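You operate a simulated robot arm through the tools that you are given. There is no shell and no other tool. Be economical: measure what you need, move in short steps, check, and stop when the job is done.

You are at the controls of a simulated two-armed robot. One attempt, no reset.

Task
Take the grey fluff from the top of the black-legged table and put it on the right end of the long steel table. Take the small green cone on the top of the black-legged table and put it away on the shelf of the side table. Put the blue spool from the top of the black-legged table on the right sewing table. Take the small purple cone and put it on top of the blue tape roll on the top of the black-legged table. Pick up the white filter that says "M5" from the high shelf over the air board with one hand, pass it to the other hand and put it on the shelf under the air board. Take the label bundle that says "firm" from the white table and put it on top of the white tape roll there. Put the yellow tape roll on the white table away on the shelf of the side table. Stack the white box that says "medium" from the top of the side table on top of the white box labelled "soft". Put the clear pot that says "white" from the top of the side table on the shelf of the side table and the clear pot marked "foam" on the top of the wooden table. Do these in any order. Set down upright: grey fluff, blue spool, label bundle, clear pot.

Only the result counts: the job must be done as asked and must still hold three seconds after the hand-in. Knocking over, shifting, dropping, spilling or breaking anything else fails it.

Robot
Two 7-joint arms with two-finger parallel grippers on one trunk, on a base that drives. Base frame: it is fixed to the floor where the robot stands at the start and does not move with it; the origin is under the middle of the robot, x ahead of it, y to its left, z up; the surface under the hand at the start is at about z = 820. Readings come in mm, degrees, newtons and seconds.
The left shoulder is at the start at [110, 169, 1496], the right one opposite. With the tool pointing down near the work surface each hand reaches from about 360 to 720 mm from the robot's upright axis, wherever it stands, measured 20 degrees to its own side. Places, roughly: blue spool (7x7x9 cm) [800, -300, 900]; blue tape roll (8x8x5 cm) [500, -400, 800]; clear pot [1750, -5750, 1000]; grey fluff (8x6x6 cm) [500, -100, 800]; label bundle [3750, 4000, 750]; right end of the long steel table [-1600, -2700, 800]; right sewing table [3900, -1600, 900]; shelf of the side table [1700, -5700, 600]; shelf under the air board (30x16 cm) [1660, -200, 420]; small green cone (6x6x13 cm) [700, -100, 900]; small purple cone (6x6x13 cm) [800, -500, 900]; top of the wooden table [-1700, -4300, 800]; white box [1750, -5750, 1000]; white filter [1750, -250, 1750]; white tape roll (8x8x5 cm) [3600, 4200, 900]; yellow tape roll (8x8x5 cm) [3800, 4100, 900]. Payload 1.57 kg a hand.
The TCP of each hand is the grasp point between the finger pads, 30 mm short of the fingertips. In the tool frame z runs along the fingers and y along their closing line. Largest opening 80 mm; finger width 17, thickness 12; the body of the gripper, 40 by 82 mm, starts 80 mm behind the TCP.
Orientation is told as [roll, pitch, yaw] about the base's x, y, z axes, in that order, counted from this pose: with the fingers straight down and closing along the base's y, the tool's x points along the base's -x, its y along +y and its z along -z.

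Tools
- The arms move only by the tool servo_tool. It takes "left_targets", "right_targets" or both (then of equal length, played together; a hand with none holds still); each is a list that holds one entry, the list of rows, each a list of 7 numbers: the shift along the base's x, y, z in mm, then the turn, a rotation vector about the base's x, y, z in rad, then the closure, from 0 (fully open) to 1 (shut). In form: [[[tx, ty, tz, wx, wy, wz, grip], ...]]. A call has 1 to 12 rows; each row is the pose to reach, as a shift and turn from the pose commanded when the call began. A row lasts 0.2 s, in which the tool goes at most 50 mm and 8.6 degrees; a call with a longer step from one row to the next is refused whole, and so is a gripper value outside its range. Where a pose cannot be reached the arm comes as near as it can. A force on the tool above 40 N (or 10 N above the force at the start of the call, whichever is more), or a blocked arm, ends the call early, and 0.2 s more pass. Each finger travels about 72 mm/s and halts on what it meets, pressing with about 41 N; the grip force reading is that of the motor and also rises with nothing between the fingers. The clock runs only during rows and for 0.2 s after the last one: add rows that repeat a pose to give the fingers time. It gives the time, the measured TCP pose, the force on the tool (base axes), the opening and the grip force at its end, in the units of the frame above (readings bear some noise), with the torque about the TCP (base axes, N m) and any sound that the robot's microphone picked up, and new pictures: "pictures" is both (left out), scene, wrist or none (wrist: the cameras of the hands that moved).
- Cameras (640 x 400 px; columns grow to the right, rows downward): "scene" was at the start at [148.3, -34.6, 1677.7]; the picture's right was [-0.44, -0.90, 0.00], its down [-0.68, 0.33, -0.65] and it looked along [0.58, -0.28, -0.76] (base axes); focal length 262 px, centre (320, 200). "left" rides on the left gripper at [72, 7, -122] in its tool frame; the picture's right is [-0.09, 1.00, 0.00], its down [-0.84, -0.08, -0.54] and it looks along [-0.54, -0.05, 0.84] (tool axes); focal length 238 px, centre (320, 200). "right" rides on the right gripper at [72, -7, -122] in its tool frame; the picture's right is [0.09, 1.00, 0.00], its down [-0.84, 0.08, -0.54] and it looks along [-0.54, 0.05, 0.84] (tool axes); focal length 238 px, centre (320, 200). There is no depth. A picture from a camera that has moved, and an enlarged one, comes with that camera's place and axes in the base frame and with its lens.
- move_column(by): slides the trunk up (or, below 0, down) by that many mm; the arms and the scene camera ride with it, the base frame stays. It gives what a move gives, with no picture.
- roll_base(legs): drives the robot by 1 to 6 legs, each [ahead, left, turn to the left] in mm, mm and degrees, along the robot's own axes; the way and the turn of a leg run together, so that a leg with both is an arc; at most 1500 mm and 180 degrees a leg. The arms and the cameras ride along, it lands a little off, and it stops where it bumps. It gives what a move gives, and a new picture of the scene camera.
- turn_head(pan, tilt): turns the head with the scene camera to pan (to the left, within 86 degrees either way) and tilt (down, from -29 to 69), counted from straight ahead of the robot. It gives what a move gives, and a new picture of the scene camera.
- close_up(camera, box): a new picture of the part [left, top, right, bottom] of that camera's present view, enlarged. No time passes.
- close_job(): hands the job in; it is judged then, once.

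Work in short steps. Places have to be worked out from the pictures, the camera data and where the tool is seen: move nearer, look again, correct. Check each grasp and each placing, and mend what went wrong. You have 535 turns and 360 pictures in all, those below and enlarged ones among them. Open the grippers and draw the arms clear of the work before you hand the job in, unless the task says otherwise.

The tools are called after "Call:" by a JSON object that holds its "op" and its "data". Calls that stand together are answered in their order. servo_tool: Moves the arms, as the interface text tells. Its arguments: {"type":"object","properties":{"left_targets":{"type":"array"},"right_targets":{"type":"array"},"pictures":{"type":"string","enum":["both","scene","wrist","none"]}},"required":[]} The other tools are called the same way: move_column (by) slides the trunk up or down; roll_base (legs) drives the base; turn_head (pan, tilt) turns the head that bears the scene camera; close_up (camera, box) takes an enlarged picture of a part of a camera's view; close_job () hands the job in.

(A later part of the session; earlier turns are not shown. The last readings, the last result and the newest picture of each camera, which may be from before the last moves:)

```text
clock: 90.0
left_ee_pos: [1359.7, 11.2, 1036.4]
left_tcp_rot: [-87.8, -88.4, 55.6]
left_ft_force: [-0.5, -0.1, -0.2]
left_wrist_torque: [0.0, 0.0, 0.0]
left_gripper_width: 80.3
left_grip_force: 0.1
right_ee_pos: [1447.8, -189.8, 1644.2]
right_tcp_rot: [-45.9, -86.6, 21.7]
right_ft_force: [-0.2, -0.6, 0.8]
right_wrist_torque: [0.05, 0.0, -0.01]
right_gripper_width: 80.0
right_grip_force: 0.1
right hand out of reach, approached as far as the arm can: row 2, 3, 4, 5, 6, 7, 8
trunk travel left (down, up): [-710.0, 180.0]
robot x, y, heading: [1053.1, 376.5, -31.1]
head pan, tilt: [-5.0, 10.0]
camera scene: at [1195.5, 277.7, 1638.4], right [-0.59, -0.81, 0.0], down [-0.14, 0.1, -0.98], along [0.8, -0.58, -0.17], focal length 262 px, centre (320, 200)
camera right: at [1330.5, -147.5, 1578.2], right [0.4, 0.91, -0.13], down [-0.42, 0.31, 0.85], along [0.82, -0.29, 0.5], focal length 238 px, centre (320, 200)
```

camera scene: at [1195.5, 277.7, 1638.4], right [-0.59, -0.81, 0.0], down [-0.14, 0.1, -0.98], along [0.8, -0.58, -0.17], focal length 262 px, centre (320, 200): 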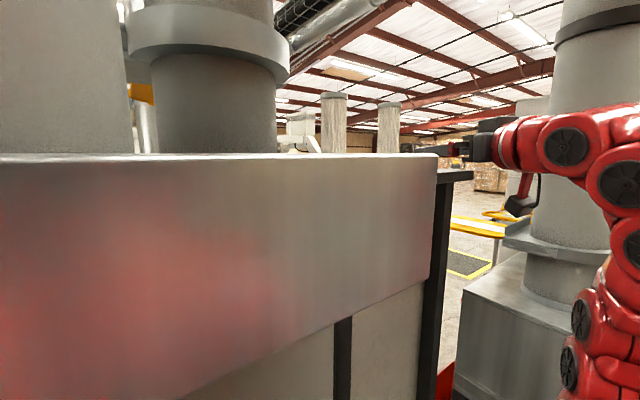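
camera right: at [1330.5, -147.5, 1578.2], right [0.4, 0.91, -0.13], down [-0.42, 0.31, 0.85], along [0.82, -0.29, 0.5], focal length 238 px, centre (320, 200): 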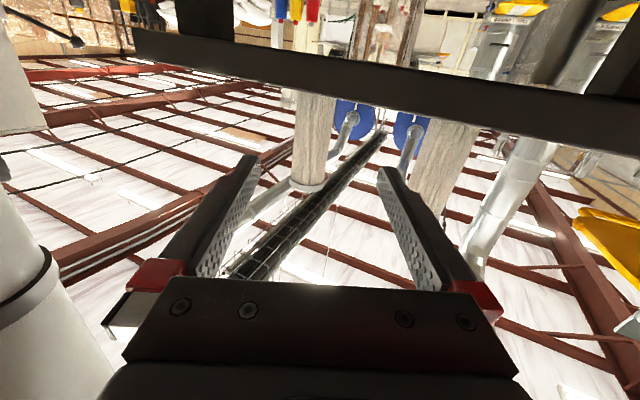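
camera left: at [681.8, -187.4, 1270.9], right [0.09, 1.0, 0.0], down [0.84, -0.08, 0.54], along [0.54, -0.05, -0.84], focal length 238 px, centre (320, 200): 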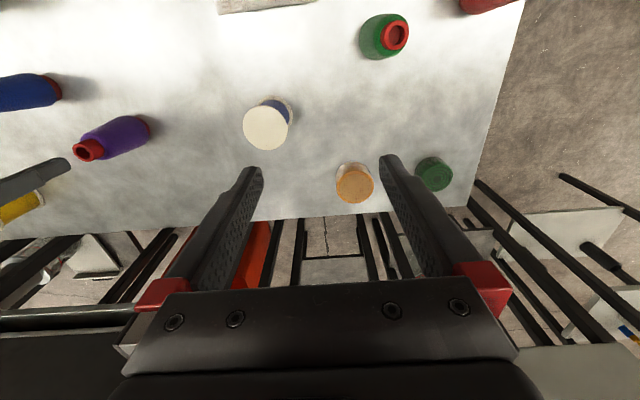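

With the trunk low, the hand can't get high enough. A heading near −15° keeps the left shoulder clear of the hood even with the trunk up, so I retract both hands, turn, back slightly, and raise the trunk.

Call:
{"op": "servo_tool", "data": {"right_targets": [[[-35, -2, 0, 0, 0, 0, 0], [-70, -4, 0, 0, 0, 0, 0], [-105, -6, 0, 0, 0, 0, 0], [-140, -8, 0, 0, 0, 0, 0], [-170, -10, 0, 0, 0, 0, 0], [-198, -10, 0, 0, 0, 0, 0], [-198, -10, 0, 0, 0, 0, 0]]], "left_targets": [[[-18, -12, 0, 0, 0, 0, 0], [-36, -24, 0, 0, 0, 0, 0], [-54, -36, 0, 0, 0, 0, 0], [-72, -48, 0, 0, 0, 0, 0], [-90, -60, 0, 0, 0, 0, 0], [-110, -71, 0, 0, 0, 0, 0], [-110, -71, 0, 0, 0, 0, 0]]], "pictures": "none"}}

```text
clock: 91.6
left_ee_pos: [1251.8, -60.2, 1035.7]
left_tcp_rot: [-85.9, -88.4, 53.6]
left_ft_force: [0.0, -0.9, -0.7]
left_wrist_torque: [0.01, 0.0, 0.0]
left_gripper_width: 80.0
left_grip_force: 0.1
right_ee_pos: [1265.4, -203.7, 1639.1]
right_tcp_rot: [-45.3, -86.5, 21.2]
right_ft_force: [0.7, -0.1, -0.2]
right_wrist_torque: [0.0, 0.02, -0.01]
right_gripper_width: 79.8
right_grip_force: 0.0
right hand out of reach, approached as far as the arm can: row 3, 4, 5, 6, 7
trunk travel left (down, up): [-710.0, 180.0]
robot x, y, heading: [1054.0, 380.0, -30.9]
head pan, tilt: [-5.0, 10.0]
```

Call:
{"op": "roll_base", "data": {"legs": [[-20, 0, 16]]}}

Call:
{"op": "move_column", "data": {"by": 150}}

Call:
{"op": "close_up", "data": {"camera": "right", "box": [0, 0, 640, 400]}}

```text
clock: 93.0
left_ee_pos: [1346.1, 20.9, 1038.1]
left_tcp_rot: [-88.6, -88.4, 73.0]
left_ft_force: [0.1, 0.0, -0.8]
left_wrist_torque: [0.0, 0.0, 0.02]
left_gripper_width: 80.1
left_grip_force: 0.0
right_ee_pos: [1398.9, -113.6, 1638.6]
right_tcp_rot: [-45.7, -86.7, 37.8]
right_ft_force: [-0.5, 0.6, -0.7]
right_wrist_torque: [-0.02, 0.02, 0.05]
right_gripper_width: 80.1
right_grip_force: 0.0
trunk travel left (down, up): [-710.0, 180.0]
robot x, y, heading: [1034.6, 381.8, -14.7]
head pan, tilt: [-5.0, 10.0]
camera scene: at [1198.0, 330.3, 1638.5], right [-0.34, -0.94, 0.0], down [-0.16, 0.06, -0.98], along [0.93, -0.33, -0.17], focal length 262 px, centre (320, 200)
```

scene: 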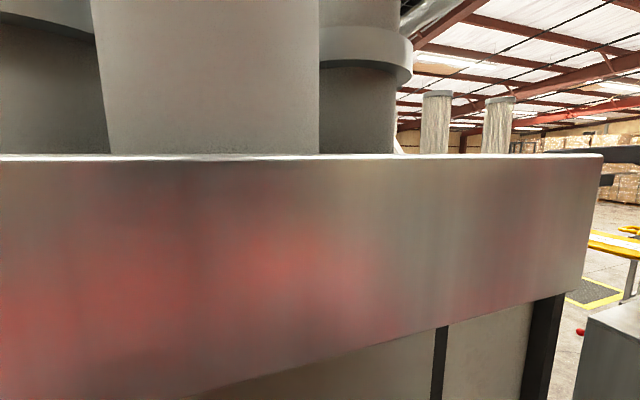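

```text
clock: 94.7
left_ee_pos: [1346.7, 20.3, 1187.0]
left_tcp_rot: [-88.6, -88.3, 72.6]
left_ft_force: [-0.5, 1.0, -0.8]
left_wrist_torque: [-0.02, 0.02, -0.01]
left_gripper_width: 79.8
left_grip_force: 0.0
right_ee_pos: [1399.1, -113.3, 1789.7]
right_tcp_rot: [-45.5, -86.8, 37.7]
right_ft_force: [0.2, -0.8, 0.2]
right_wrist_torque: [-0.01, 0.0, -0.02]
right_gripper_width: 80.1
right_grip_force: 0.1
trunk travel left (down, up): [-860.0, 30.0]
robot x, y, heading: [1034.1, 381.6, -14.6]
head pan, tilt: [-5.0, 10.0]
```

```text
1.00 times, centred on (320, 200) of right (not enlarged: the box is as wide or as high as the picture)
camera zoom: at [1273.6, -105.7, 1723.0], right [0.13, 0.98, -0.13], down [-0.49, 0.18, 0.85], along [0.86, -0.05, 0.5], focal length 238 px, centre (320, 200)
```

zoom: 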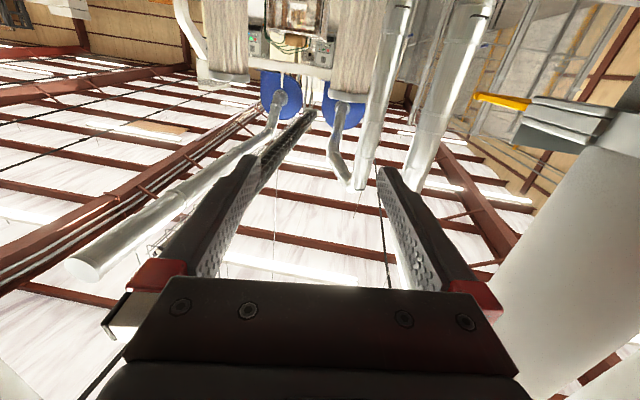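

The trunk rose freely. I yaw the right hand toward filter 2 and move to the pre-grasp spot at z≈1715.

Call:
{"op": "servo_tool", "data": {"right_targets": [[[15, -30, -15, 0, 0, -0.08, 0], [35, -60, -30, 0, 0, -0.16, 0], [55, -90, -45, 0, 0, -0.24, 0], [85, -105, -60, 0, 0, -0.32, 0], [120, -109, -70, 0, 0, -0.4, 0], [150, -109, -75, 0, 0, -0.4, 0], [150, -109, -75, 0, 0, -0.4, 0]]], "pictures": "both"}}

```text
clock: 96.3
left_ee_pos: [1345.1, 18.6, 1188.1]
left_tcp_rot: [-89.5, -88.5, 73.7]
left_ft_force: [-0.5, 0.7, -0.2]
left_wrist_torque: [-0.02, -0.02, -0.02]
left_gripper_width: 80.1
left_grip_force: 0.1
right_ee_pos: [1548.1, -222.3, 1714.3]
right_tcp_rot: [-45.8, -86.8, 15.0]
right_ft_force: [0.2, -0.1, -0.5]
right_wrist_torque: [0.03, 0.0, 0.01]
right_gripper_width: 80.0
right_grip_force: 0.0
trunk travel left (down, up): [-860.0, 30.0]
robot x, y, heading: [1036.1, 381.8, -14.5]
head pan, tilt: [-5.0, 10.0]
camera scene: at [1197.1, 329.7, 1788.5], right [-0.34, -0.94, 0.0], down [-0.16, 0.06, -0.98], along [0.93, -0.33, -0.17], focal length 262 px, centre (320, 200)
camera right: at [1436.7, -167.5, 1647.9], right [0.5, 0.85, -0.13], down [-0.38, 0.36, 0.85], along [0.78, -0.38, 0.5], focal length 238 px, centre (320, 200)
```

scene: 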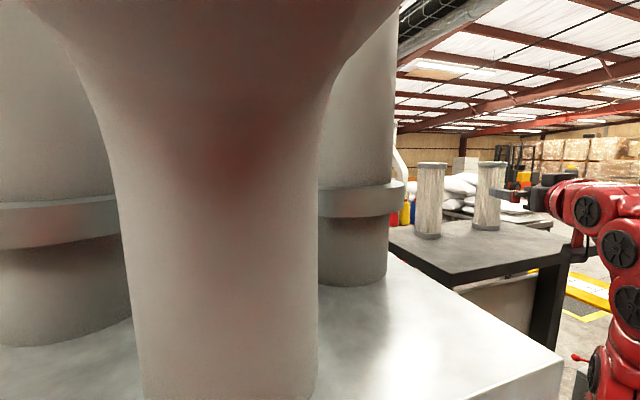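
right: 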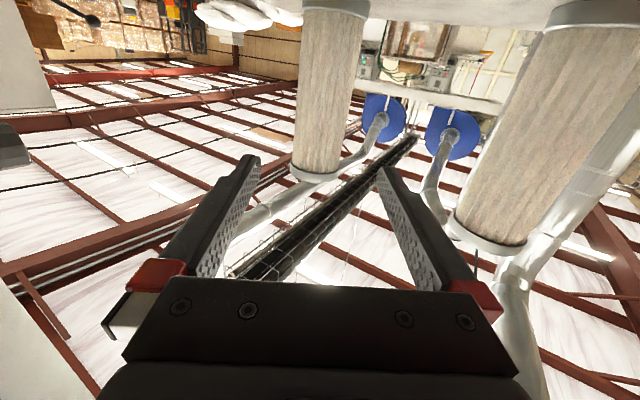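

Aligned; the filter lies ~130 mm ahead along the fingers. I advance and check.

Call:
{"op": "servo_tool", "data": {"right_targets": [[[29, -16, 8, 0, 0, 0, 0], [58, -32, 8, 0, 0, 0, 0], [86, -48, 8, 0, 0, 0, 0], [112, -63, 8, 0, 0, 0, 0], [112, -63, 8, 0, 0, 0, 0]]], "pictures": "both"}}

```text
clock: 97.5
left_ee_pos: [1345.0, 19.8, 1187.6]
left_tcp_rot: [-89.2, -88.3, 73.4]
left_ft_force: [0.7, -0.1, 0.2]
left_wrist_torque: [-0.02, -0.01, 0.0]
left_gripper_width: 80.1
left_grip_force: 0.0
right_ee_pos: [1661.0, -285.8, 1719.9]
right_tcp_rot: [-45.9, -86.8, 15.2]
right_ft_force: [0.0, -0.5, 0.2]
right_wrist_torque: [0.0, 0.0, 0.01]
right_gripper_width: 80.0
right_grip_force: 0.1
trunk travel left (down, up): [-860.0, 30.0]
robot x, y, heading: [1032.6, 383.6, -14.7]
head pan, tilt: [-5.0, 10.0]
camera scene: at [1197.6, 330.3, 1788.5], right [-0.34, -0.94, 0.0], down [-0.16, 0.06, -0.98], along [0.93, -0.33, -0.17], focal length 262 px, centre (320, 200)
camera right: at [1549.4, -229.8, 1654.1], right [0.5, 0.85, -0.13], down [-0.38, 0.36, 0.85], along [0.78, -0.38, 0.5], focal length 238 px, centre (320, 200)
```

scene: 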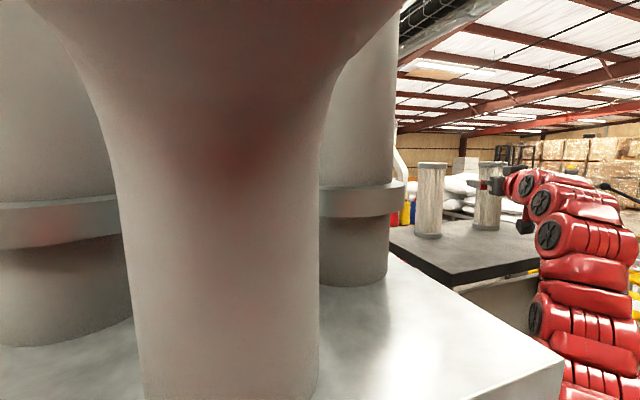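
right: 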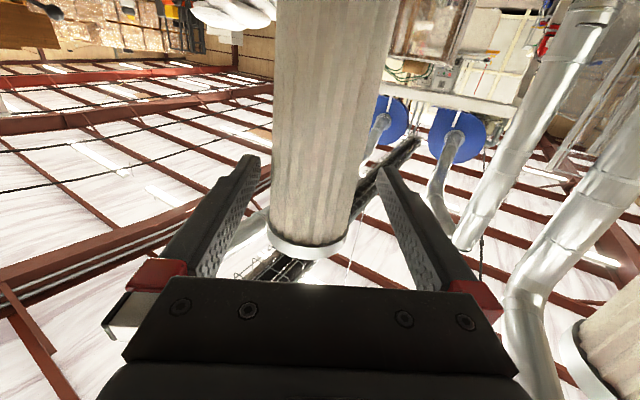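

The filter's axis is ~20 mm beyond the TCP; I advance 18 mm more and close.

Call:
{"op": "servo_tool", "data": {"right_targets": [[[16, -9, 0, 0, 0, 0, 0], [16, -9, 0, 0, 0, 0, 0.3], [16, -9, 0, 0, 0, 0, 1], [16, -9, 0, 0, 0, 0, 1], [16, -9, 0, 0, 0, 0, 1]]], "pictures": "wrist"}}

```text
clock: 98.7
left_ee_pos: [1346.3, 19.6, 1186.6]
left_tcp_rot: [-88.7, -88.4, 72.8]
left_ft_force: [0.0, 0.0, -0.1]
left_wrist_torque: [0.01, -0.01, 0.03]
left_gripper_width: 80.3
left_grip_force: 0.1
right_ee_pos: [1668.4, -290.3, 1719.7]
right_tcp_rot: [-45.9, -86.7, 15.3]
right_ft_force: [0.7, -2.4, 2.8]
right_wrist_torque: [-0.04, -0.19, -0.08]
right_gripper_width: 61.1
right_grip_force: 40.7
right hand out of reach, approached as far as the arm can: row 1, 2, 3, 4, 5
trunk travel left (down, up): [-860.0, 30.0]
robot x, y, heading: [1034.7, 382.8, -14.5]
head pan, tilt: [-5.0, 10.0]
camera right: at [1557.1, -234.2, 1653.1], right [0.5, 0.85, -0.13], down [-0.38, 0.36, 0.85], along [0.78, -0.38, 0.5], focal length 238 px, centre (320, 200)
```

right: 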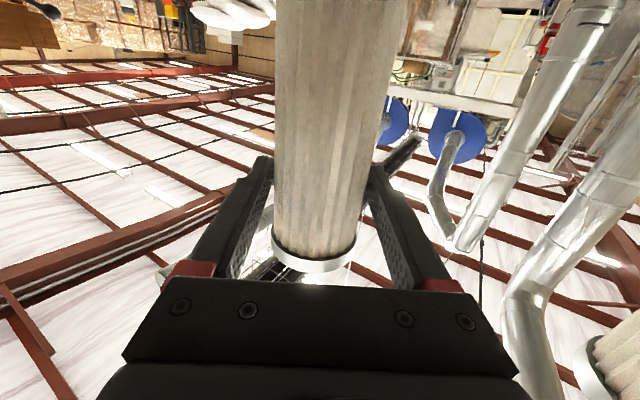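

Gripped (61 mm). I lift with the trunk, then draw back along the fingers.

Call:
{"op": "move_column", "data": {"by": 30}}

Call:
{"op": "servo_tool", "data": {"right_targets": [[[-25, 14, 10, 0, 0, 0, 1], [-60, 34, 20, 0, 0, 0, 1], [-95, 53, 30, 0, 0, 0, 1], [-130, 70, 30, 0, 0, 0, 1], [-165, 85, 30, 0, 0, 0, 1], [-200, 95, 30, 0, 0, 0, 1], [-235, 100, 30, 0, 0, 0, 1], [-270, 105, 30, 0, 0, 0, 1]]], "pictures": "both"}}

```text
clock: 99.5
left_ee_pos: [1346.8, 20.8, 1217.7]
left_tcp_rot: [-87.7, -88.4, 71.8]
left_ft_force: [-0.2, 0.0, 0.0]
left_wrist_torque: [0.0, 0.01, -0.02]
left_gripper_width: 80.0
left_grip_force: 0.1
right_ee_pos: [1669.3, -290.1, 1748.4]
right_tcp_rot: [-44.7, -86.7, 14.0]
right_ft_force: [0.1, -0.7, -2.8]
right_wrist_torque: [0.0, 0.09, 0.01]
right_gripper_width: 61.0
right_grip_force: 41.0
trunk travel left (down, up): [-890.0, 0.0]
robot x, y, heading: [1036.8, 378.1, -14.5]
head pan, tilt: [-5.0, 10.0]
```

```text
clock: 101.2
left_ee_pos: [1344.9, 19.2, 1217.2]
left_tcp_rot: [-91.1, -88.5, 75.2]
left_ft_force: [-0.2, -0.3, -0.9]
left_wrist_torque: [0.02, -0.01, -0.01]
left_gripper_width: 79.7
left_grip_force: 0.1
right_ee_pos: [1393.3, -183.8, 1775.2]
right_tcp_rot: [-43.8, -86.6, 13.0]
right_ft_force: [-0.5, 0.0, -3.0]
right_wrist_torque: [0.01, 0.04, 0.0]
right_gripper_width: 61.1
right_grip_force: 40.9
trunk travel left (down, up): [-890.0, 0.0]
robot x, y, heading: [1037.7, 383.0, -14.4]
head pan, tilt: [-5.0, 10.0]
camera scene: at [1195.7, 329.9, 1818.7], right [-0.34, -0.94, 0.0], down [-0.16, 0.06, -0.98], along [0.93, -0.33, -0.17], focal length 262 px, centre (320, 200)
camera right: at [1281.3, -128.0, 1709.3], right [0.5, 0.85, -0.13], down [-0.38, 0.35, 0.85], along [0.78, -0.38, 0.5], focal length 238 px, centre (320, 200)
```

scene: 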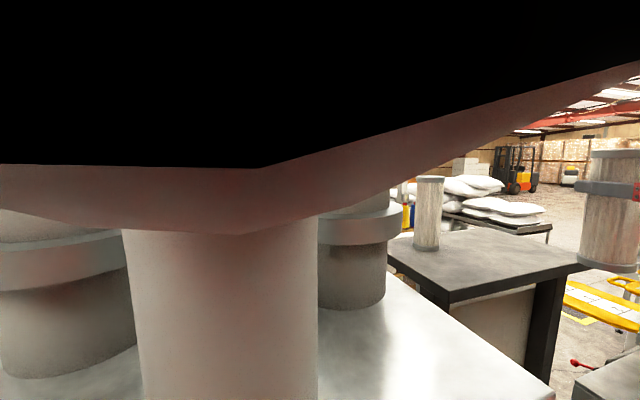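
right: 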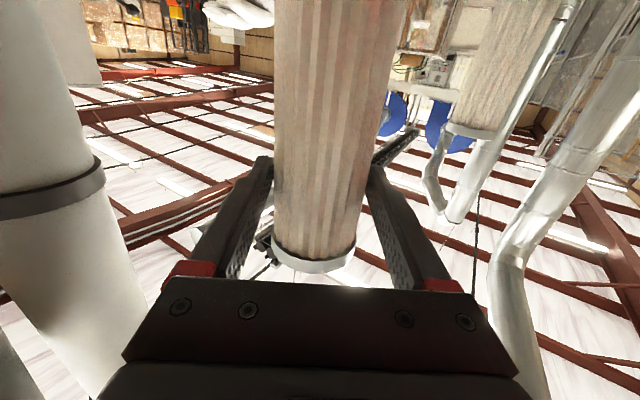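

Lifted. I look at the filter with the head for the label.

Call:
{"op": "turn_head", "data": {"pan": -55, "tilt": 15}}

```text
clock: 102.4
left_ee_pos: [1346.4, 21.2, 1216.8]
left_tcp_rot: [-88.7, -88.4, 72.8]
left_ft_force: [-0.4, -0.1, 0.7]
left_wrist_torque: [0.0, 0.03, 0.0]
left_gripper_width: 79.9
left_grip_force: 0.0
right_ee_pos: [1397.0, -183.4, 1776.0]
right_tcp_rot: [-45.1, -86.6, 14.4]
right_ft_force: [-0.3, -0.8, -2.5]
right_wrist_torque: [0.05, 0.03, 0.0]
right_gripper_width: 61.0
right_grip_force: 41.1
trunk travel left (down, up): [-890.0, 0.0]
robot x, y, heading: [1037.2, 382.9, -14.6]
head pan, tilt: [-55.0, 15.0]
camera scene: at [1143.0, 273.6, 1810.3], right [-0.94, -0.35, 0.0], down [-0.09, 0.24, -0.97], along [0.34, -0.9, -0.26], focal length 262 px, centre (320, 200)
```

scene: 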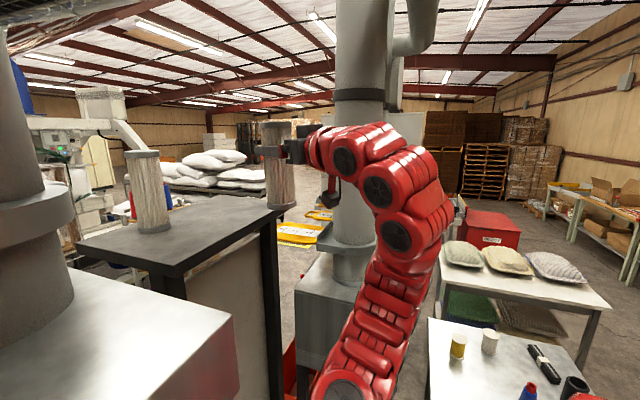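

No label on this side. I yaw the hand +60° to see more of the filter.

Call:
{"op": "servo_tool", "data": {"right_targets": [[[-10, 0, 0, 0, 0, 0.14, 1], [-20, 0, 0, 0, 0, 0.28, 1], [-30, 0, 0, 0, 0, 0.42, 1], [-40, 0, 0, 0, 0, 0.56, 1], [-50, 0, 0, 0, 0, 0.7, 1], [-60, 0, 0, 0, 0, 0.84, 1], [-70, 0, 0, 0, 0, 0.98, 1], [-80, 0, 0, 0, 0, 1.12, 1], [-80, 0, 0, 0, 0, 1.25, 1], [-80, 0, 0, 0, 0, 1.25, 1]]], "pictures": "scene"}}

```text
clock: 104.6
left_ee_pos: [1347.9, 19.9, 1216.9]
left_tcp_rot: [-87.6, -88.4, 71.7]
left_ft_force: [-0.2, -0.1, -0.2]
left_wrist_torque: [0.01, 0.01, -0.01]
left_gripper_width: 80.1
left_grip_force: 0.1
right_ee_pos: [1321.1, -142.4, 1737.4]
right_tcp_rot: [-47.1, -86.7, 87.9]
right_ft_force: [0.6, -0.3, 0.1]
right_wrist_torque: [0.04, 0.01, 0.01]
right_gripper_width: 0.1
right_grip_force: 21.4
right hand out of reach, approached as far as the arm can: row 7, 8, 9, 10
trunk travel left (down, up): [-890.0, 0.0]
robot x, y, heading: [1032.6, 381.6, -14.8]
head pan, tilt: [-55.0, 15.0]
camera scene: at [1144.0, 274.2, 1810.3], right [-0.94, -0.35, 0.0], down [-0.09, 0.24, -0.97], along [0.34, -0.91, -0.26], focal length 262 px, centre (320, 200)
```

scene: 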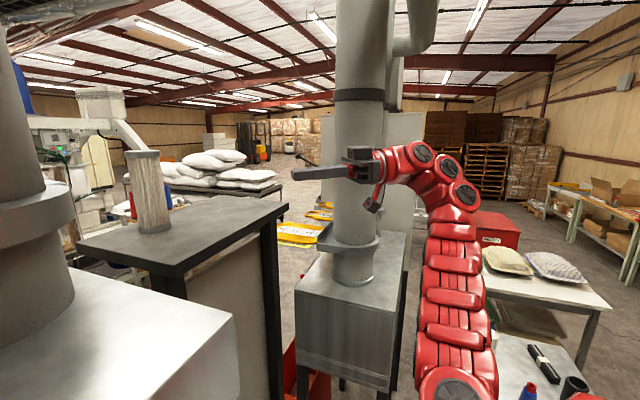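

The filter slipped out of the grip! I look for where it went.

Call:
{"op": "turn_head", "data": {"pan": -40, "tilt": 55}}

Call:
{"op": "turn_head", "data": {"pan": -75, "tilt": 45}}

```text
clock: 105.7
left_ee_pos: [1346.9, 20.1, 1216.7]
left_tcp_rot: [-88.4, -88.4, 72.4]
left_ft_force: [-0.9, 0.2, 0.5]
left_wrist_torque: [-0.03, -0.03, 0.01]
left_gripper_width: 80.0
left_grip_force: 0.1
right_ee_pos: [1320.5, -142.2, 1737.2]
right_tcp_rot: [-47.1, -86.7, 88.0]
right_ft_force: [0.1, -0.6, -0.4]
right_wrist_torque: [-0.01, -0.02, 0.01]
right_gripper_width: 0.0
right_grip_force: 21.9
trunk travel left (down, up): [-890.0, 0.0]
robot x, y, heading: [1033.3, 381.4, -14.8]
head pan, tilt: [-40.0, 55.0]
camera scene: at [1152.4, 302.7, 1750.1], right [-0.82, -0.58, 0.0], down [-0.47, 0.67, -0.57], along [0.33, -0.47, -0.82], focal length 262 px, centre (320, 200)
```

scene: 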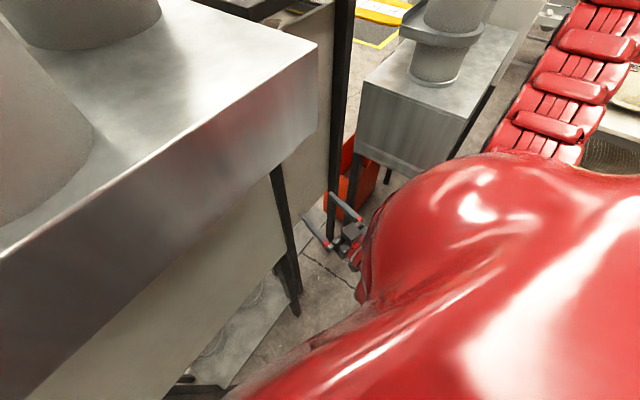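

```text
clock: 106.7
left_ee_pos: [1346.5, 20.6, 1217.0]
left_tcp_rot: [-88.6, -88.4, 72.6]
left_ft_force: [-0.5, 0.0, -0.5]
left_wrist_torque: [-0.01, -0.01, 0.01]
left_gripper_width: 80.0
left_grip_force: 0.1
right_ee_pos: [1319.7, -141.4, 1738.9]
right_tcp_rot: [-47.2, -86.8, 87.9]
right_ft_force: [0.4, 0.1, 0.1]
right_wrist_torque: [0.01, -0.01, 0.0]
right_gripper_width: 0.0
right_grip_force: 20.7
trunk travel left (down, up): [-890.0, 0.0]
robot x, y, heading: [1034.5, 383.8, -14.4]
head pan, tilt: [-75.0, 45.0]
camera scene: at [1111.2, 280.2, 1763.5], right [-1.0, -0.01, 0.0], down [-0.01, 0.71, -0.71], along [0.01, -0.71, -0.71], focal length 262 px, centre (320, 200)
```

scene: 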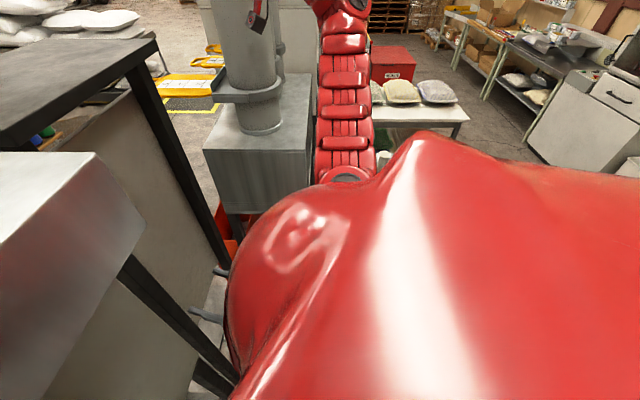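

The floor is hidden by the body; I tilt the left hand downward to look with its wrist camera.

Call:
{"op": "servo_tool", "data": {"left_targets": [[[-10, 0, 0, 0.03, 0.13, 0, 0], [-20, 0, 0, 0.06, 0.26, 0, 0], [-30, 0, 0, 0.1, 0.39, 0, 0], [-40, 0, 0, 0.13, 0.52, 0, 0], [-50, 0, 0, 0.16, 0.65, 0, 0], [-60, 0, 0, 0.19, 0.78, 0, 0], [-70, 0, 0, 0.22, 0.91, 0, 0], [-80, 0, 0, 0.26, 1.04, 0, 0], [-80, 0, 0, 0.29, 1.17, 0, 0], [-80, 0, 0, 0.32, 1.3, 0, 0]]], "pictures": "wrist"}}

```text
clock: 109.1
left_ee_pos: [1230.9, 94.3, 1091.7]
left_tcp_rot: [11.6, -14.6, -17.7]
left_ft_force: [0.9, 0.0, 0.2]
left_wrist_torque: [0.02, 0.01, 0.0]
left_gripper_width: 80.1
left_grip_force: 0.1
left hand out of reach, approached as far as the arm can: row 9, 10
right_ee_pos: [1320.1, -141.6, 1737.6]
right_tcp_rot: [-47.1, -86.6, 87.9]
right_ft_force: [0.7, 0.2, 0.4]
right_wrist_torque: [-0.02, 0.0, 0.01]
right_gripper_width: 0.0
right_grip_force: 21.3
trunk travel left (down, up): [-890.0, 0.0]
robot x, y, heading: [1034.0, 384.6, -14.6]
head pan, tilt: [-75.0, 45.0]
stopped in row 10 (left hand): the arm was blocked; the commanded pose is now the measured one
camera left: at [1128.9, 108.4, 1189.4], right [0.33, 0.92, 0.22], down [0.59, -0.38, 0.71], along [0.74, -0.11, -0.67], focal length 238 px, centre (320, 200)
```

left: 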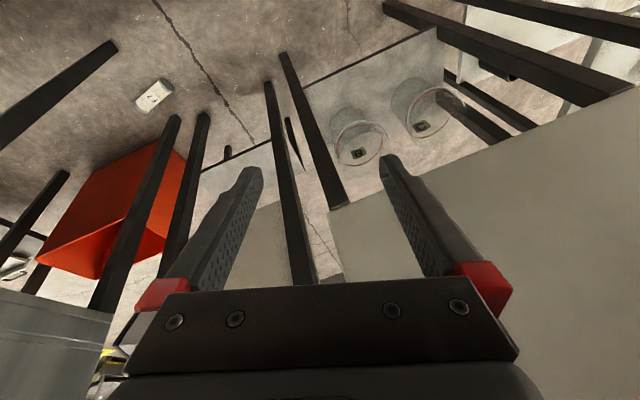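

The filter lies on the floor at about (1385,−484), with its label visible. I zoom in.

Call:
{"op": "close_up", "data": {"camera": "left", "box": [107, 65, 203, 125]}}

```text
6.67 times, centred on (155, 95) of left
camera zoom: at [1128.9, 108.4, 1189.4], right [0.33, 0.92, 0.22], down [0.59, -0.38, 0.71], along [0.74, -0.11, -0.67], focal length 1589 px, centre (1420, 900)
```

zoom: 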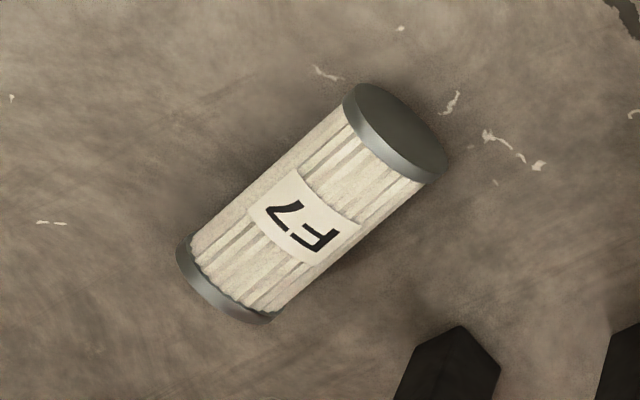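

It is "F7" — the wrong filter; so the remaining one must be "M5". I'll fetch F7 from the floor later and set it back on the shelf. First filter 1: I open, yaw the right hand to −20°, approaching at a down-tilted angle this time and gripping deeper.

Call:
{"op": "servo_tool", "data": {"right_targets": [[[5, 5, 2, 0, 0, -0.14, 0.6], [10, 10, 4, 0, 0, -0.28, 0.3], [15, 15, 6, 0, 0, -0.42, 0], [20, 20, 8, 0, 0, -0.56, 0], [25, 25, 10, 0, 0, -0.7, 0], [30, 30, 12, 0, 0, -0.84, 0], [35, 35, 14, 0, 0, -0.98, 0], [40, 40, 16, 0, 0, -1.1, 0], [40, 40, 16, 0, 0, -1.1, 0]]], "pictures": "none"}}

Call:
{"op": "turn_head", "data": {"pan": -30, "tilt": 10}}

```text
clock: 111.1
left_ee_pos: [1252.0, 99.6, 1085.8]
left_tcp_rot: [13.4, -16.3, -15.7]
left_ft_force: [0.4, -0.1, -0.9]
left_wrist_torque: [0.01, 0.01, -0.02]
left_gripper_width: 80.1
left_grip_force: 0.0
right_ee_pos: [1358.5, -102.0, 1753.3]
right_tcp_rot: [-44.9, -86.9, 22.6]
right_ft_force: [0.5, -0.1, 0.4]
right_wrist_torque: [0.01, 0.01, 0.0]
right_gripper_width: 80.1
right_grip_force: 0.0
trunk travel left (down, up): [-890.0, 0.0]
robot x, y, heading: [1038.9, 376.8, -14.6]
head pan, tilt: [-75.0, 45.0]
```

```text
clock: 112.2
left_ee_pos: [1251.3, 101.8, 1084.6]
left_tcp_rot: [13.4, -16.0, -16.0]
left_ft_force: [-0.5, 0.1, 0.4]
left_wrist_torque: [-0.01, 0.02, -0.06]
left_gripper_width: 79.8
left_grip_force: 0.1
right_ee_pos: [1360.1, -100.7, 1753.3]
right_tcp_rot: [-47.5, -86.8, 25.1]
right_ft_force: [0.7, 0.4, 0.1]
right_wrist_torque: [0.03, -0.01, 0.0]
right_gripper_width: 80.1
right_grip_force: 0.0
trunk travel left (down, up): [-890.0, 0.0]
robot x, y, heading: [1034.6, 381.2, -14.6]
head pan, tilt: [-30.0, 10.0]
camera scene: at [1176.5, 296.1, 1818.4], right [-0.7, -0.71, 0.0], down [-0.12, 0.12, -0.98], along [0.7, -0.69, -0.17], focal length 262 px, centre (320, 200)
```

scene: 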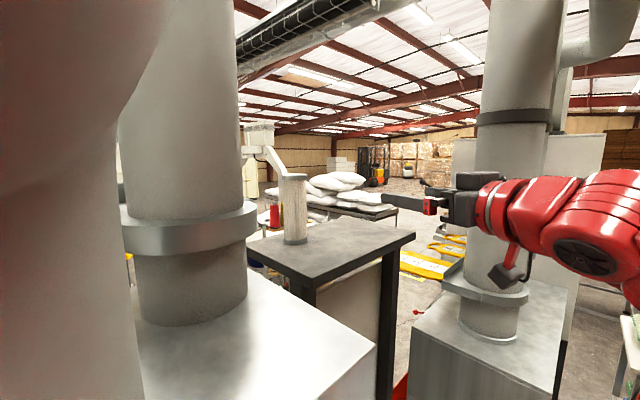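

Filter 1 ≈(1663,−98). I tilt the fingers 40° down and move to the pre-grasp spot.

Call:
{"op": "servo_tool", "data": {"right_targets": [[[5, 2, 10, 0.05, 0.13, 0, 0], [10, 4, 10, 0.1, 0.26, 0, 0], [15, 6, 10, 0.15, 0.39, 0, 0], [20, 8, 10, 0.2, 0.52, 0, 0], [30, 12, 5, 0.25, 0.654, 0, 0], [65, 22, -10, 0.25, 0.654, 0, 0], [100, 32, -25, 0.25, 0.654, 0, 0], [140, 42, -38, 0.25, 0.654, 0, 0], [171, 51, -48, 0.25, 0.654, 0, 0], [171, 51, -48, 0.25, 0.654, 0, 0]]], "pictures": "both"}}

```text
clock: 114.3
left_ee_pos: [1219.2, 98.4, 1098.3]
left_tcp_rot: [11.1, -15.7, -17.3]
left_ft_force: [4.0, -1.9, -1.1]
left_wrist_torque: [0.1, 0.36, 0.08]
left_gripper_width: 79.7
left_grip_force: 0.0
right_ee_pos: [1456.4, -145.3, 1612.0]
right_tcp_rot: [-5.3, -52.0, -19.7]
right_ft_force: [-123.9, 52.9, 39.1]
right_wrist_torque: [1.97, 0.16, 6.21]
right_gripper_width: 74.3
right_grip_force: 0.1
right hand out of reach, approached as far as the arm can: row 2, 3, 4, 5, 6, 7, 8, 9, 10
trunk travel left (down, up): [-890.0, 0.0]
robot x, y, heading: [1033.1, 382.8, -14.9]
head pan, tilt: [-30.0, 10.0]
stopped in row 10 (right hand): the force on the tool passed its limit at 423 N (the readings are from after the stop); the commanded pose is now the measured one
camera scene: at [1154.0, 307.6, 1821.0], right [-0.71, -0.71, 0.0], down [-0.11, 0.12, -0.99], along [0.7, -0.7, -0.16], focal length 262 px, centre (320, 200)
camera right: at [1324.2, -92.9, 1631.9], right [0.35, 0.93, -0.13], down [0.13, 0.09, 0.99], along [0.93, -0.36, -0.09], focal length 238 px, centre (320, 200)
```

scene: 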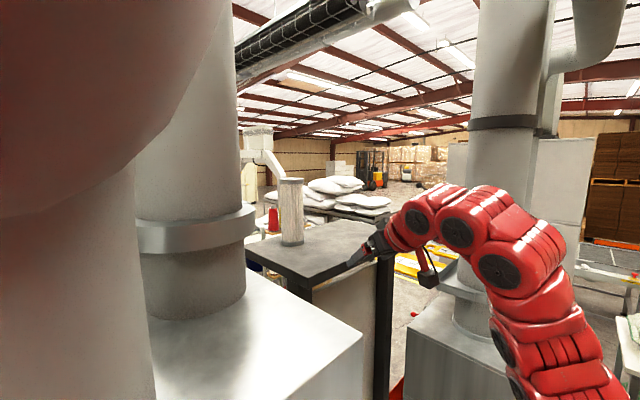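
right: 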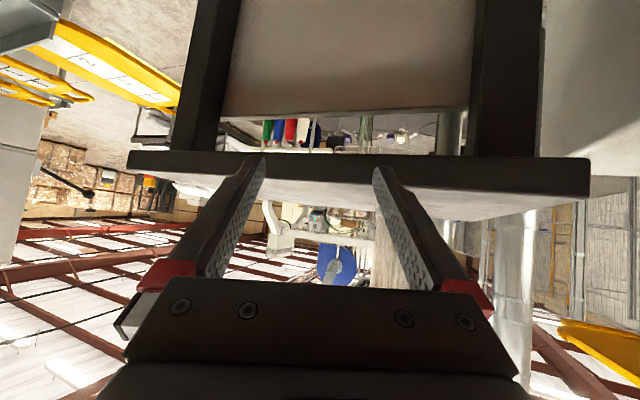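

The tilted pose was out of reach and the fingers struck the shelf edge; the filter still stands. I back off at once.

Call:
{"op": "servo_tool", "data": {"right_targets": [[[-20, 8, 0, 0, 0, 0, 0], [-50, 18, 0, 0, 0, 0, 0], [-90, 28, 10, 0, 0, 0, 0]]], "pictures": "scene"}}

```text
clock: 115.1
left_ee_pos: [1228.2, 93.9, 1094.7]
left_tcp_rot: [11.2, -15.2, -17.4]
left_ft_force: [-0.6, 1.1, -0.8]
left_wrist_torque: [-0.03, -0.05, -0.02]
left_gripper_width: 80.0
left_grip_force: 0.1
right_ee_pos: [1389.4, -140.3, 1601.7]
right_tcp_rot: [-4.2, -51.8, -20.7]
right_ft_force: [-0.7, 0.5, 0.5]
right_wrist_torque: [0.02, -0.05, -0.01]
right_gripper_width: 80.0
right_grip_force: 0.0
right hand out of reach, approached as far as the arm can: row 2, 3
trunk travel left (down, up): [-890.0, 0.0]
robot x, y, heading: [1035.6, 382.8, -14.5]
head pan, tilt: [-30.0, 10.0]
camera scene: at [1169.5, 299.3, 1819.2], right [-0.7, -0.71, 0.0], down [-0.12, 0.12, -0.99], along [0.7, -0.69, -0.17], focal length 262 px, centre (320, 200)
```

scene: 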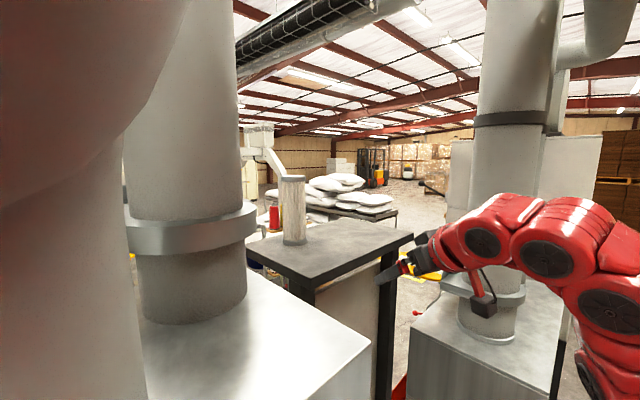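

I return the fingers to horizontal, moving back and up in front of the shelf.

Call:
{"op": "servo_tool", "data": {"right_targets": [[[-20, 5, 15, -0.05, -0.13, 0, 0], [-40, 10, 40, -0.1, -0.26, 0, 0], [-50, 15, 70, -0.15, -0.39, 0, 0], [-60, 20, 100, -0.2, -0.52, 0, 0], [-60, 25, 130, -0.25, -0.64, 0, 0], [-60, 30, 140, -0.25, -0.64, 0, 0]]], "pictures": "wrist"}}

```text
clock: 116.5
left_ee_pos: [1250.0, 96.9, 1090.5]
left_tcp_rot: [12.3, -15.8, -15.8]
left_ft_force: [0.9, -0.6, -0.1]
left_wrist_torque: [0.0, 0.03, 0.03]
left_gripper_width: 79.8
left_grip_force: 0.0
right_ee_pos: [1335.2, -115.5, 1738.3]
right_tcp_rot: [-158.0, -89.4, 132.9]
right_ft_force: [0.7, 0.4, -0.2]
right_wrist_torque: [-0.01, 0.01, -0.04]
right_gripper_width: 80.0
right_grip_force: 0.1
right hand out of reach, approached as far as the arm can: row 1, 2, 3
trunk travel left (down, up): [-890.0, 0.0]
robot x, y, heading: [1033.2, 381.7, -14.7]
head pan, tilt: [-30.0, 10.0]
camera right: at [1222.5, -68.9, 1665.4], right [0.42, 0.9, -0.1], down [-0.46, 0.31, 0.83], along [0.78, -0.31, 0.55], focal length 238 px, centre (320, 200)
```

right: 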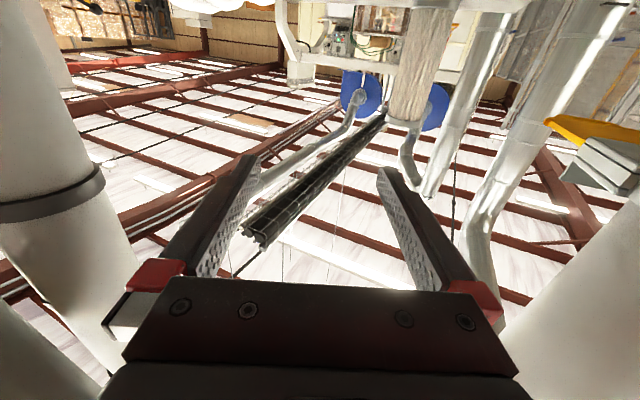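

I go to the pre-grasp spot for filter 1 with yaw ≈ −10°, keeping clear of the hood.

Call:
{"op": "servo_tool", "data": {"right_targets": [[[30, 8, 0, 0, 0, 0.07, 0], [65, 16, -5, 0, 0, 0.14, 0], [100, 24, -10, 0, 0, 0.2, 0], [135, 32, -15, 0, 0, 0.26, 0], [170, 38, -20, 0, 0, 0.26, 0], [170, 38, -20, 0, 0, 0.26, 0]]], "pictures": "both"}}

```text
clock: 117.9
left_ee_pos: [1286.9, 112.2, 1077.2]
left_tcp_rot: [16.7, -19.6, -14.0]
left_ft_force: [-0.7, -0.3, 0.2]
left_wrist_torque: [-0.02, 0.0, -0.03]
left_gripper_width: 80.0
left_grip_force: 0.0
right_ee_pos: [1504.6, -78.6, 1719.0]
right_tcp_rot: [-159.0, -89.4, 148.7]
right_ft_force: [-0.6, -0.2, 0.1]
right_wrist_torque: [-0.02, 0.01, -0.03]
right_gripper_width: 80.1
right_grip_force: 0.0
trunk travel left (down, up): [-890.0, 0.0]
robot x, y, heading: [1034.4, 382.3, -14.4]
head pan, tilt: [-30.0, 10.0]
camera scene: at [1175.7, 295.4, 1818.6], right [-0.7, -0.71, 0.0], down [-0.12, 0.12, -0.98], along [0.7, -0.69, -0.17], focal length 262 px, centre (320, 200)
camera right: at [1383.0, -64.3, 1645.9], right [0.18, 0.98, -0.1], down [-0.53, 0.18, 0.83], along [0.83, -0.1, 0.55], focal length 238 px, centre (320, 200)
```

scene: 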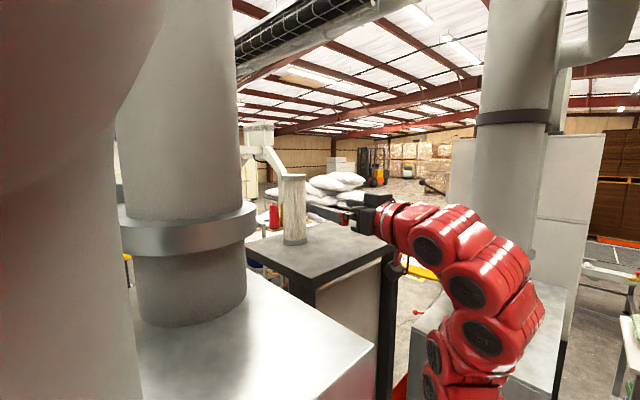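
right: 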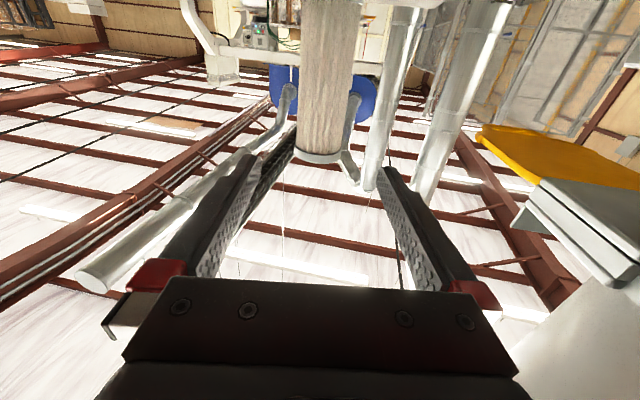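

The filter is ~145 mm ahead, 5 mm lateral. I advance until the axis is at the TCP.

Call:
{"op": "servo_tool", "data": {"right_targets": [[[30, 0, 0, 0, 0, 0, 0], [65, -6, 0, 0, 0, 0, 0], [100, -13, 0, 0, 0, 0, 0], [130, -18, 0, 0, 0, 0, 0], [130, -18, 0, 0, 0, 0, 0]]], "pictures": "wrist"}}

```text
clock: 119.1
left_ee_pos: [1287.8, 115.6, 1072.7]
left_tcp_rot: [16.6, -19.0, -13.4]
left_ft_force: [-0.5, -0.3, 0.0]
left_wrist_torque: [0.03, -0.04, 0.05]
left_gripper_width: 80.0
left_grip_force: 0.1
right_ee_pos: [1634.1, -95.7, 1717.4]
right_tcp_rot: [-154.7, -89.3, 144.4]
right_ft_force: [0.4, -1.0, 0.1]
right_wrist_torque: [0.01, -0.01, 0.0]
right_gripper_width: 79.9
right_grip_force: 0.1
trunk travel left (down, up): [-890.0, 0.0]
robot x, y, heading: [1036.1, 380.7, -14.6]
head pan, tilt: [-30.0, 10.0]
camera right: at [1513.1, -80.7, 1644.3], right [0.18, 0.98, -0.1], down [-0.53, 0.18, 0.83], along [0.83, -0.1, 0.55], focal length 238 px, centre (320, 200)
```

right: 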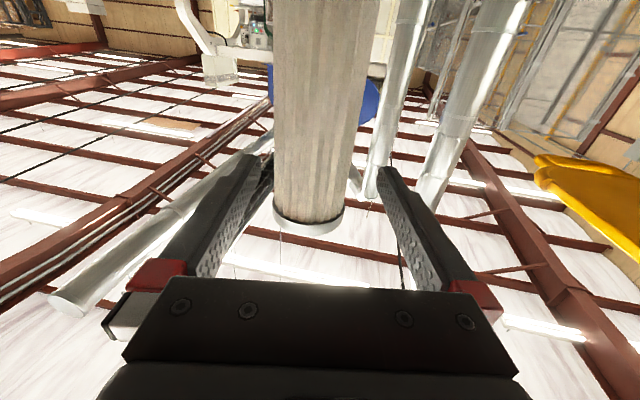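

By apparent width (77 px vs ~102 px wanted) the filter is still ~45 mm ahead; I advance more.

Call:
{"op": "servo_tool", "data": {"right_targets": [[[22, -4, 0, 0, 0, 0, 0], [42, -7, 0, 0, 0, 0, 0], [42, -7, 0, 0, 0, 0, 0]]], "pictures": "wrist"}}

```text
clock: 119.9
left_ee_pos: [1292.5, 116.4, 1072.7]
left_tcp_rot: [17.0, -19.8, -13.4]
left_ft_force: [-0.6, 0.0, 0.5]
left_wrist_torque: [0.0, 0.0, 0.0]
left_gripper_width: 80.1
left_grip_force: 0.0
right_ee_pos: [1674.7, -101.0, 1714.5]
right_tcp_rot: [-152.8, -89.4, 142.5]
right_ft_force: [0.8, 0.6, 0.5]
right_wrist_torque: [0.01, 0.0, -0.03]
right_gripper_width: 79.9
right_grip_force: 0.0
trunk travel left (down, up): [-890.0, 0.0]
robot x, y, heading: [1036.7, 381.2, -14.4]
head pan, tilt: [-30.0, 10.0]
camera right: at [1554.7, -86.1, 1641.5], right [0.18, 0.98, -0.1], down [-0.53, 0.18, 0.83], along [0.83, -0.1, 0.55], focal length 238 px, centre (320, 200)
```

right: 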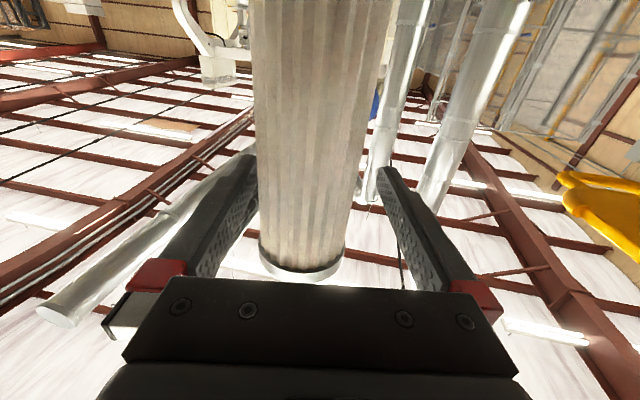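

Now ~99 px. I correct 8 mm sideways and close.

Call:
{"op": "servo_tool", "data": {"right_targets": [[[3, -8, 0, 0, 0, 0, 0], [3, -8, 0, 0, 0, 0, 0.2], [3, -8, 0, 0, 0, 0, 0.4], [3, -8, 0, 0, 0, 0, 1], [3, -8, 0, 0, 0, 0, 1]]], "pictures": "wrist"}}

```text
clock: 121.1
left_ee_pos: [1294.9, 113.8, 1073.7]
left_tcp_rot: [17.2, -20.2, -13.6]
left_ft_force: [-0.2, -0.1, 0.1]
left_wrist_torque: [0.02, 0.0, 0.02]
left_gripper_width: 80.2
left_grip_force: 0.1
right_ee_pos: [1678.3, -107.8, 1715.1]
right_tcp_rot: [-151.1, -89.4, 140.8]
right_ft_force: [0.2, 0.1, -0.3]
right_wrist_torque: [-0.03, -0.01, -0.02]
right_gripper_width: 60.2
right_grip_force: 40.7
trunk travel left (down, up): [-890.0, 0.0]
robot x, y, heading: [1037.4, 382.2, -14.6]
head pan, tilt: [-30.0, 10.0]
camera right: at [1558.2, -93.0, 1642.8], right [0.18, 0.98, -0.1], down [-0.53, 0.18, 0.83], along [0.83, -0.1, 0.55], focal length 238 px, centre (320, 200)
```

right: 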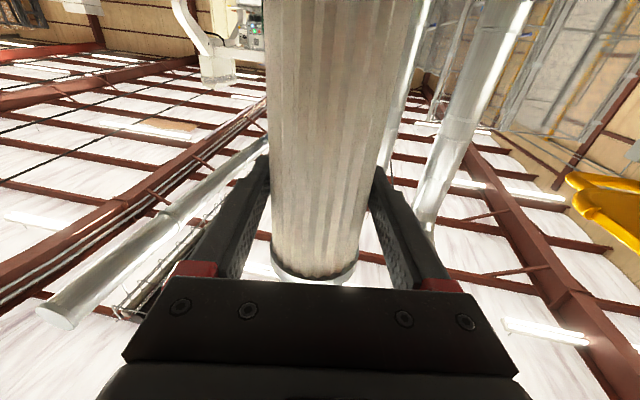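

Good grip. I lift 40 mm and draw back slowly.

Call:
{"op": "servo_tool", "data": {"right_targets": [[[0, 0, 15, 0, 0, 0, 1], [0, 0, 40, 0, 0, 0, 1], [-30, 5, 45, 0, 0, 0, 1], [-65, 10, 45, 0, 0, 0, 1], [-100, 15, 45, 0, 0, 0, 1], [-140, 18, 45, 0, 0, 0, 1], [-180, 10, 45, 0, 0, 0, 1], [-220, 0, 45, 0, 0, 0, 1], [-260, -10, 45, 0, 0, 0, 1], [-300, -20, 45, 0, 0, 0, 1]]], "pictures": "scene"}}

```text
clock: 123.3
left_ee_pos: [1203.8, 96.3, 1079.1]
left_tcp_rot: [16.1, -15.0, -25.1]
left_ft_force: [0.1, 0.7, 1.4]
left_wrist_torque: [0.0, -0.01, -0.01]
left_gripper_width: 80.2
left_grip_force: 0.1
right_ee_pos: [1380.7, -130.1, 1765.3]
right_tcp_rot: [-157.6, -89.3, 147.6]
right_ft_force: [-1.2, 0.0, -2.1]
right_wrist_torque: [0.03, 0.0, 0.02]
right_gripper_width: 60.4
right_grip_force: 40.6
trunk travel left (down, up): [-890.0, 0.0]
robot x, y, heading: [1034.2, 383.5, -14.7]
head pan, tilt: [-30.0, 10.0]
camera scene: at [1174.0, 295.0, 1818.7], right [-0.7, -0.71, 0.0], down [-0.12, 0.12, -0.98], along [0.7, -0.69, -0.17], focal length 262 px, centre (320, 200)
```

scene: 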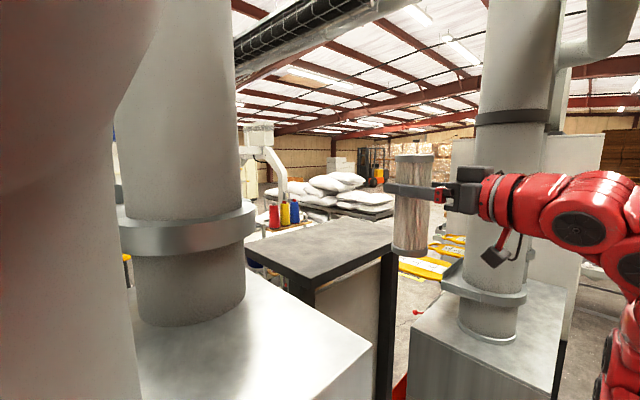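

Holding it securely. I drive back to open floor for the hand-over.

Call:
{"op": "roll_base", "data": {"legs": [[-400, 50, 0], [-100, 350, 0]]}}

```text
clock: 127.8
left_ee_pos: [835.1, 615.2, 1076.7]
left_tcp_rot: [15.4, -14.8, -22.8]
left_ft_force: [0.2, 0.4, -0.6]
left_wrist_torque: [-0.02, -0.01, 0.0]
left_gripper_width: 79.9
left_grip_force: 0.0
right_ee_pos: [1005.3, 385.4, 1763.5]
right_tcp_rot: [-156.4, -89.4, 146.5]
right_ft_force: [-1.1, -0.1, -3.6]
right_wrist_torque: [0.02, 0.03, -0.02]
right_gripper_width: 60.1
right_grip_force: 40.8
trunk travel left (down, up): [-890.0, 0.0]
robot x, y, heading: [658.5, 900.2, -14.6]
head pan, tilt: [-30.0, 10.0]
camera scene: at [797.3, 809.9, 1818.3], right [-0.7, -0.71, 0.0], down [-0.12, 0.12, -0.98], along [0.7, -0.69, -0.17], focal length 262 px, centre (320, 200)
```

scene: 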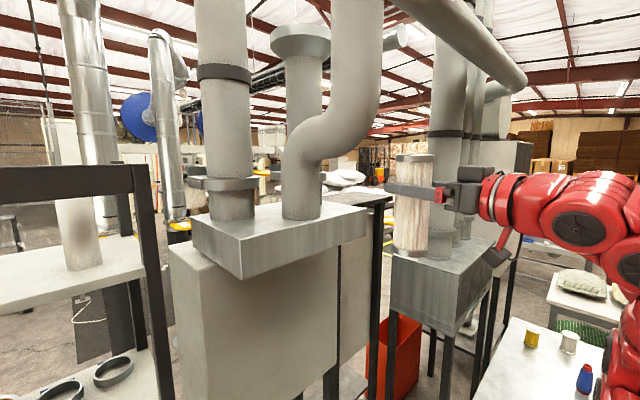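

Open floor here. I bring the held filter to the centre front (z≈1515), yawing the right hand inward.

Call:
{"op": "servo_tool", "data": {"right_targets": [[[17, 26, -25, 0, 0, 0.04, 1], [34, 53, -50, 0, 0, 0.08, 1], [51, 79, -75, 0, 0, 0.12, 1], [69, 106, -100, 0, 0, 0.17, 1], [86, 132, -125, 0, 0, 0.21, 1], [103, 159, -150, 0, 0, 0.26, 1], [120, 185, -175, 0, 0, 0.3, 1], [138, 212, -200, 0, 0, 0.34, 1], [155, 238, -225, 0, 0, 0.38, 1], [172, 265, -250, 0, 0, 0.43, 1], [172, 265, -250, 0, 0, 0.43, 1]]], "pictures": "none"}}

Call:
{"op": "turn_head", "data": {"pan": 0, "tilt": 30}}

```text
clock: 130.2
left_ee_pos: [798.7, 637.8, 1049.5]
left_tcp_rot: [18.8, -11.5, -28.3]
left_ft_force: [-0.4, -0.3, 1.1]
left_wrist_torque: [0.02, 0.03, -0.03]
left_gripper_width: 80.0
left_grip_force: 0.0
right_ee_pos: [1208.2, 625.5, 1520.7]
right_tcp_rot: [-144.2, -89.3, 159.0]
right_ft_force: [-0.7, 0.1, -3.3]
right_wrist_torque: [-0.01, 0.0, 0.01]
right_gripper_width: 60.2
right_grip_force: 41.0
right hand out of reach, approached as far as the arm can: row 7, 8, 9, 10, 11
trunk travel left (down, up): [-890.0, 0.0]
robot x, y, heading: [656.8, 901.7, -14.5]
head pan, tilt: [-30.0, 10.0]
```

```text
clock: 131.1
left_ee_pos: [798.0, 637.5, 1049.3]
left_tcp_rot: [18.8, -11.6, -28.3]
left_ft_force: [0.0, -0.4, -0.2]
left_wrist_torque: [0.01, 0.02, 0.0]
left_gripper_width: 80.1
left_grip_force: 0.1
right_ee_pos: [1207.7, 626.2, 1521.2]
right_tcp_rot: [-150.5, -89.3, 165.3]
right_ft_force: [0.1, 0.5, -2.7]
right_wrist_torque: [0.0, -0.01, 0.0]
right_gripper_width: 60.2
right_grip_force: 40.8
trunk travel left (down, up): [-890.0, 0.0]
robot x, y, heading: [654.9, 898.8, -14.6]
head pan, tilt: [0.0, 30.0]
camera scene: at [818.6, 854.3, 1786.1], right [-0.25, -0.97, 0.0], down [-0.48, 0.12, -0.87], along [0.84, -0.22, -0.5], focal length 262 px, centre (320, 200)
```

scene: 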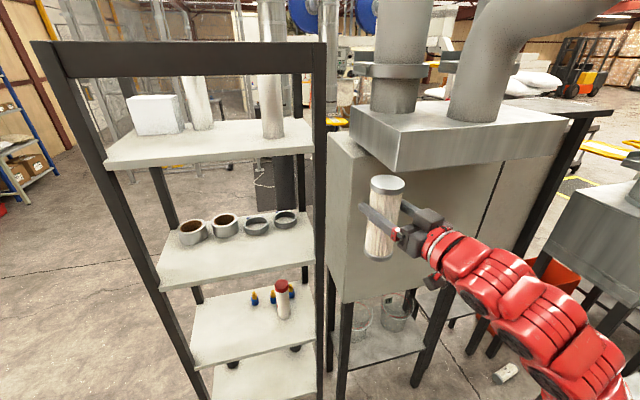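

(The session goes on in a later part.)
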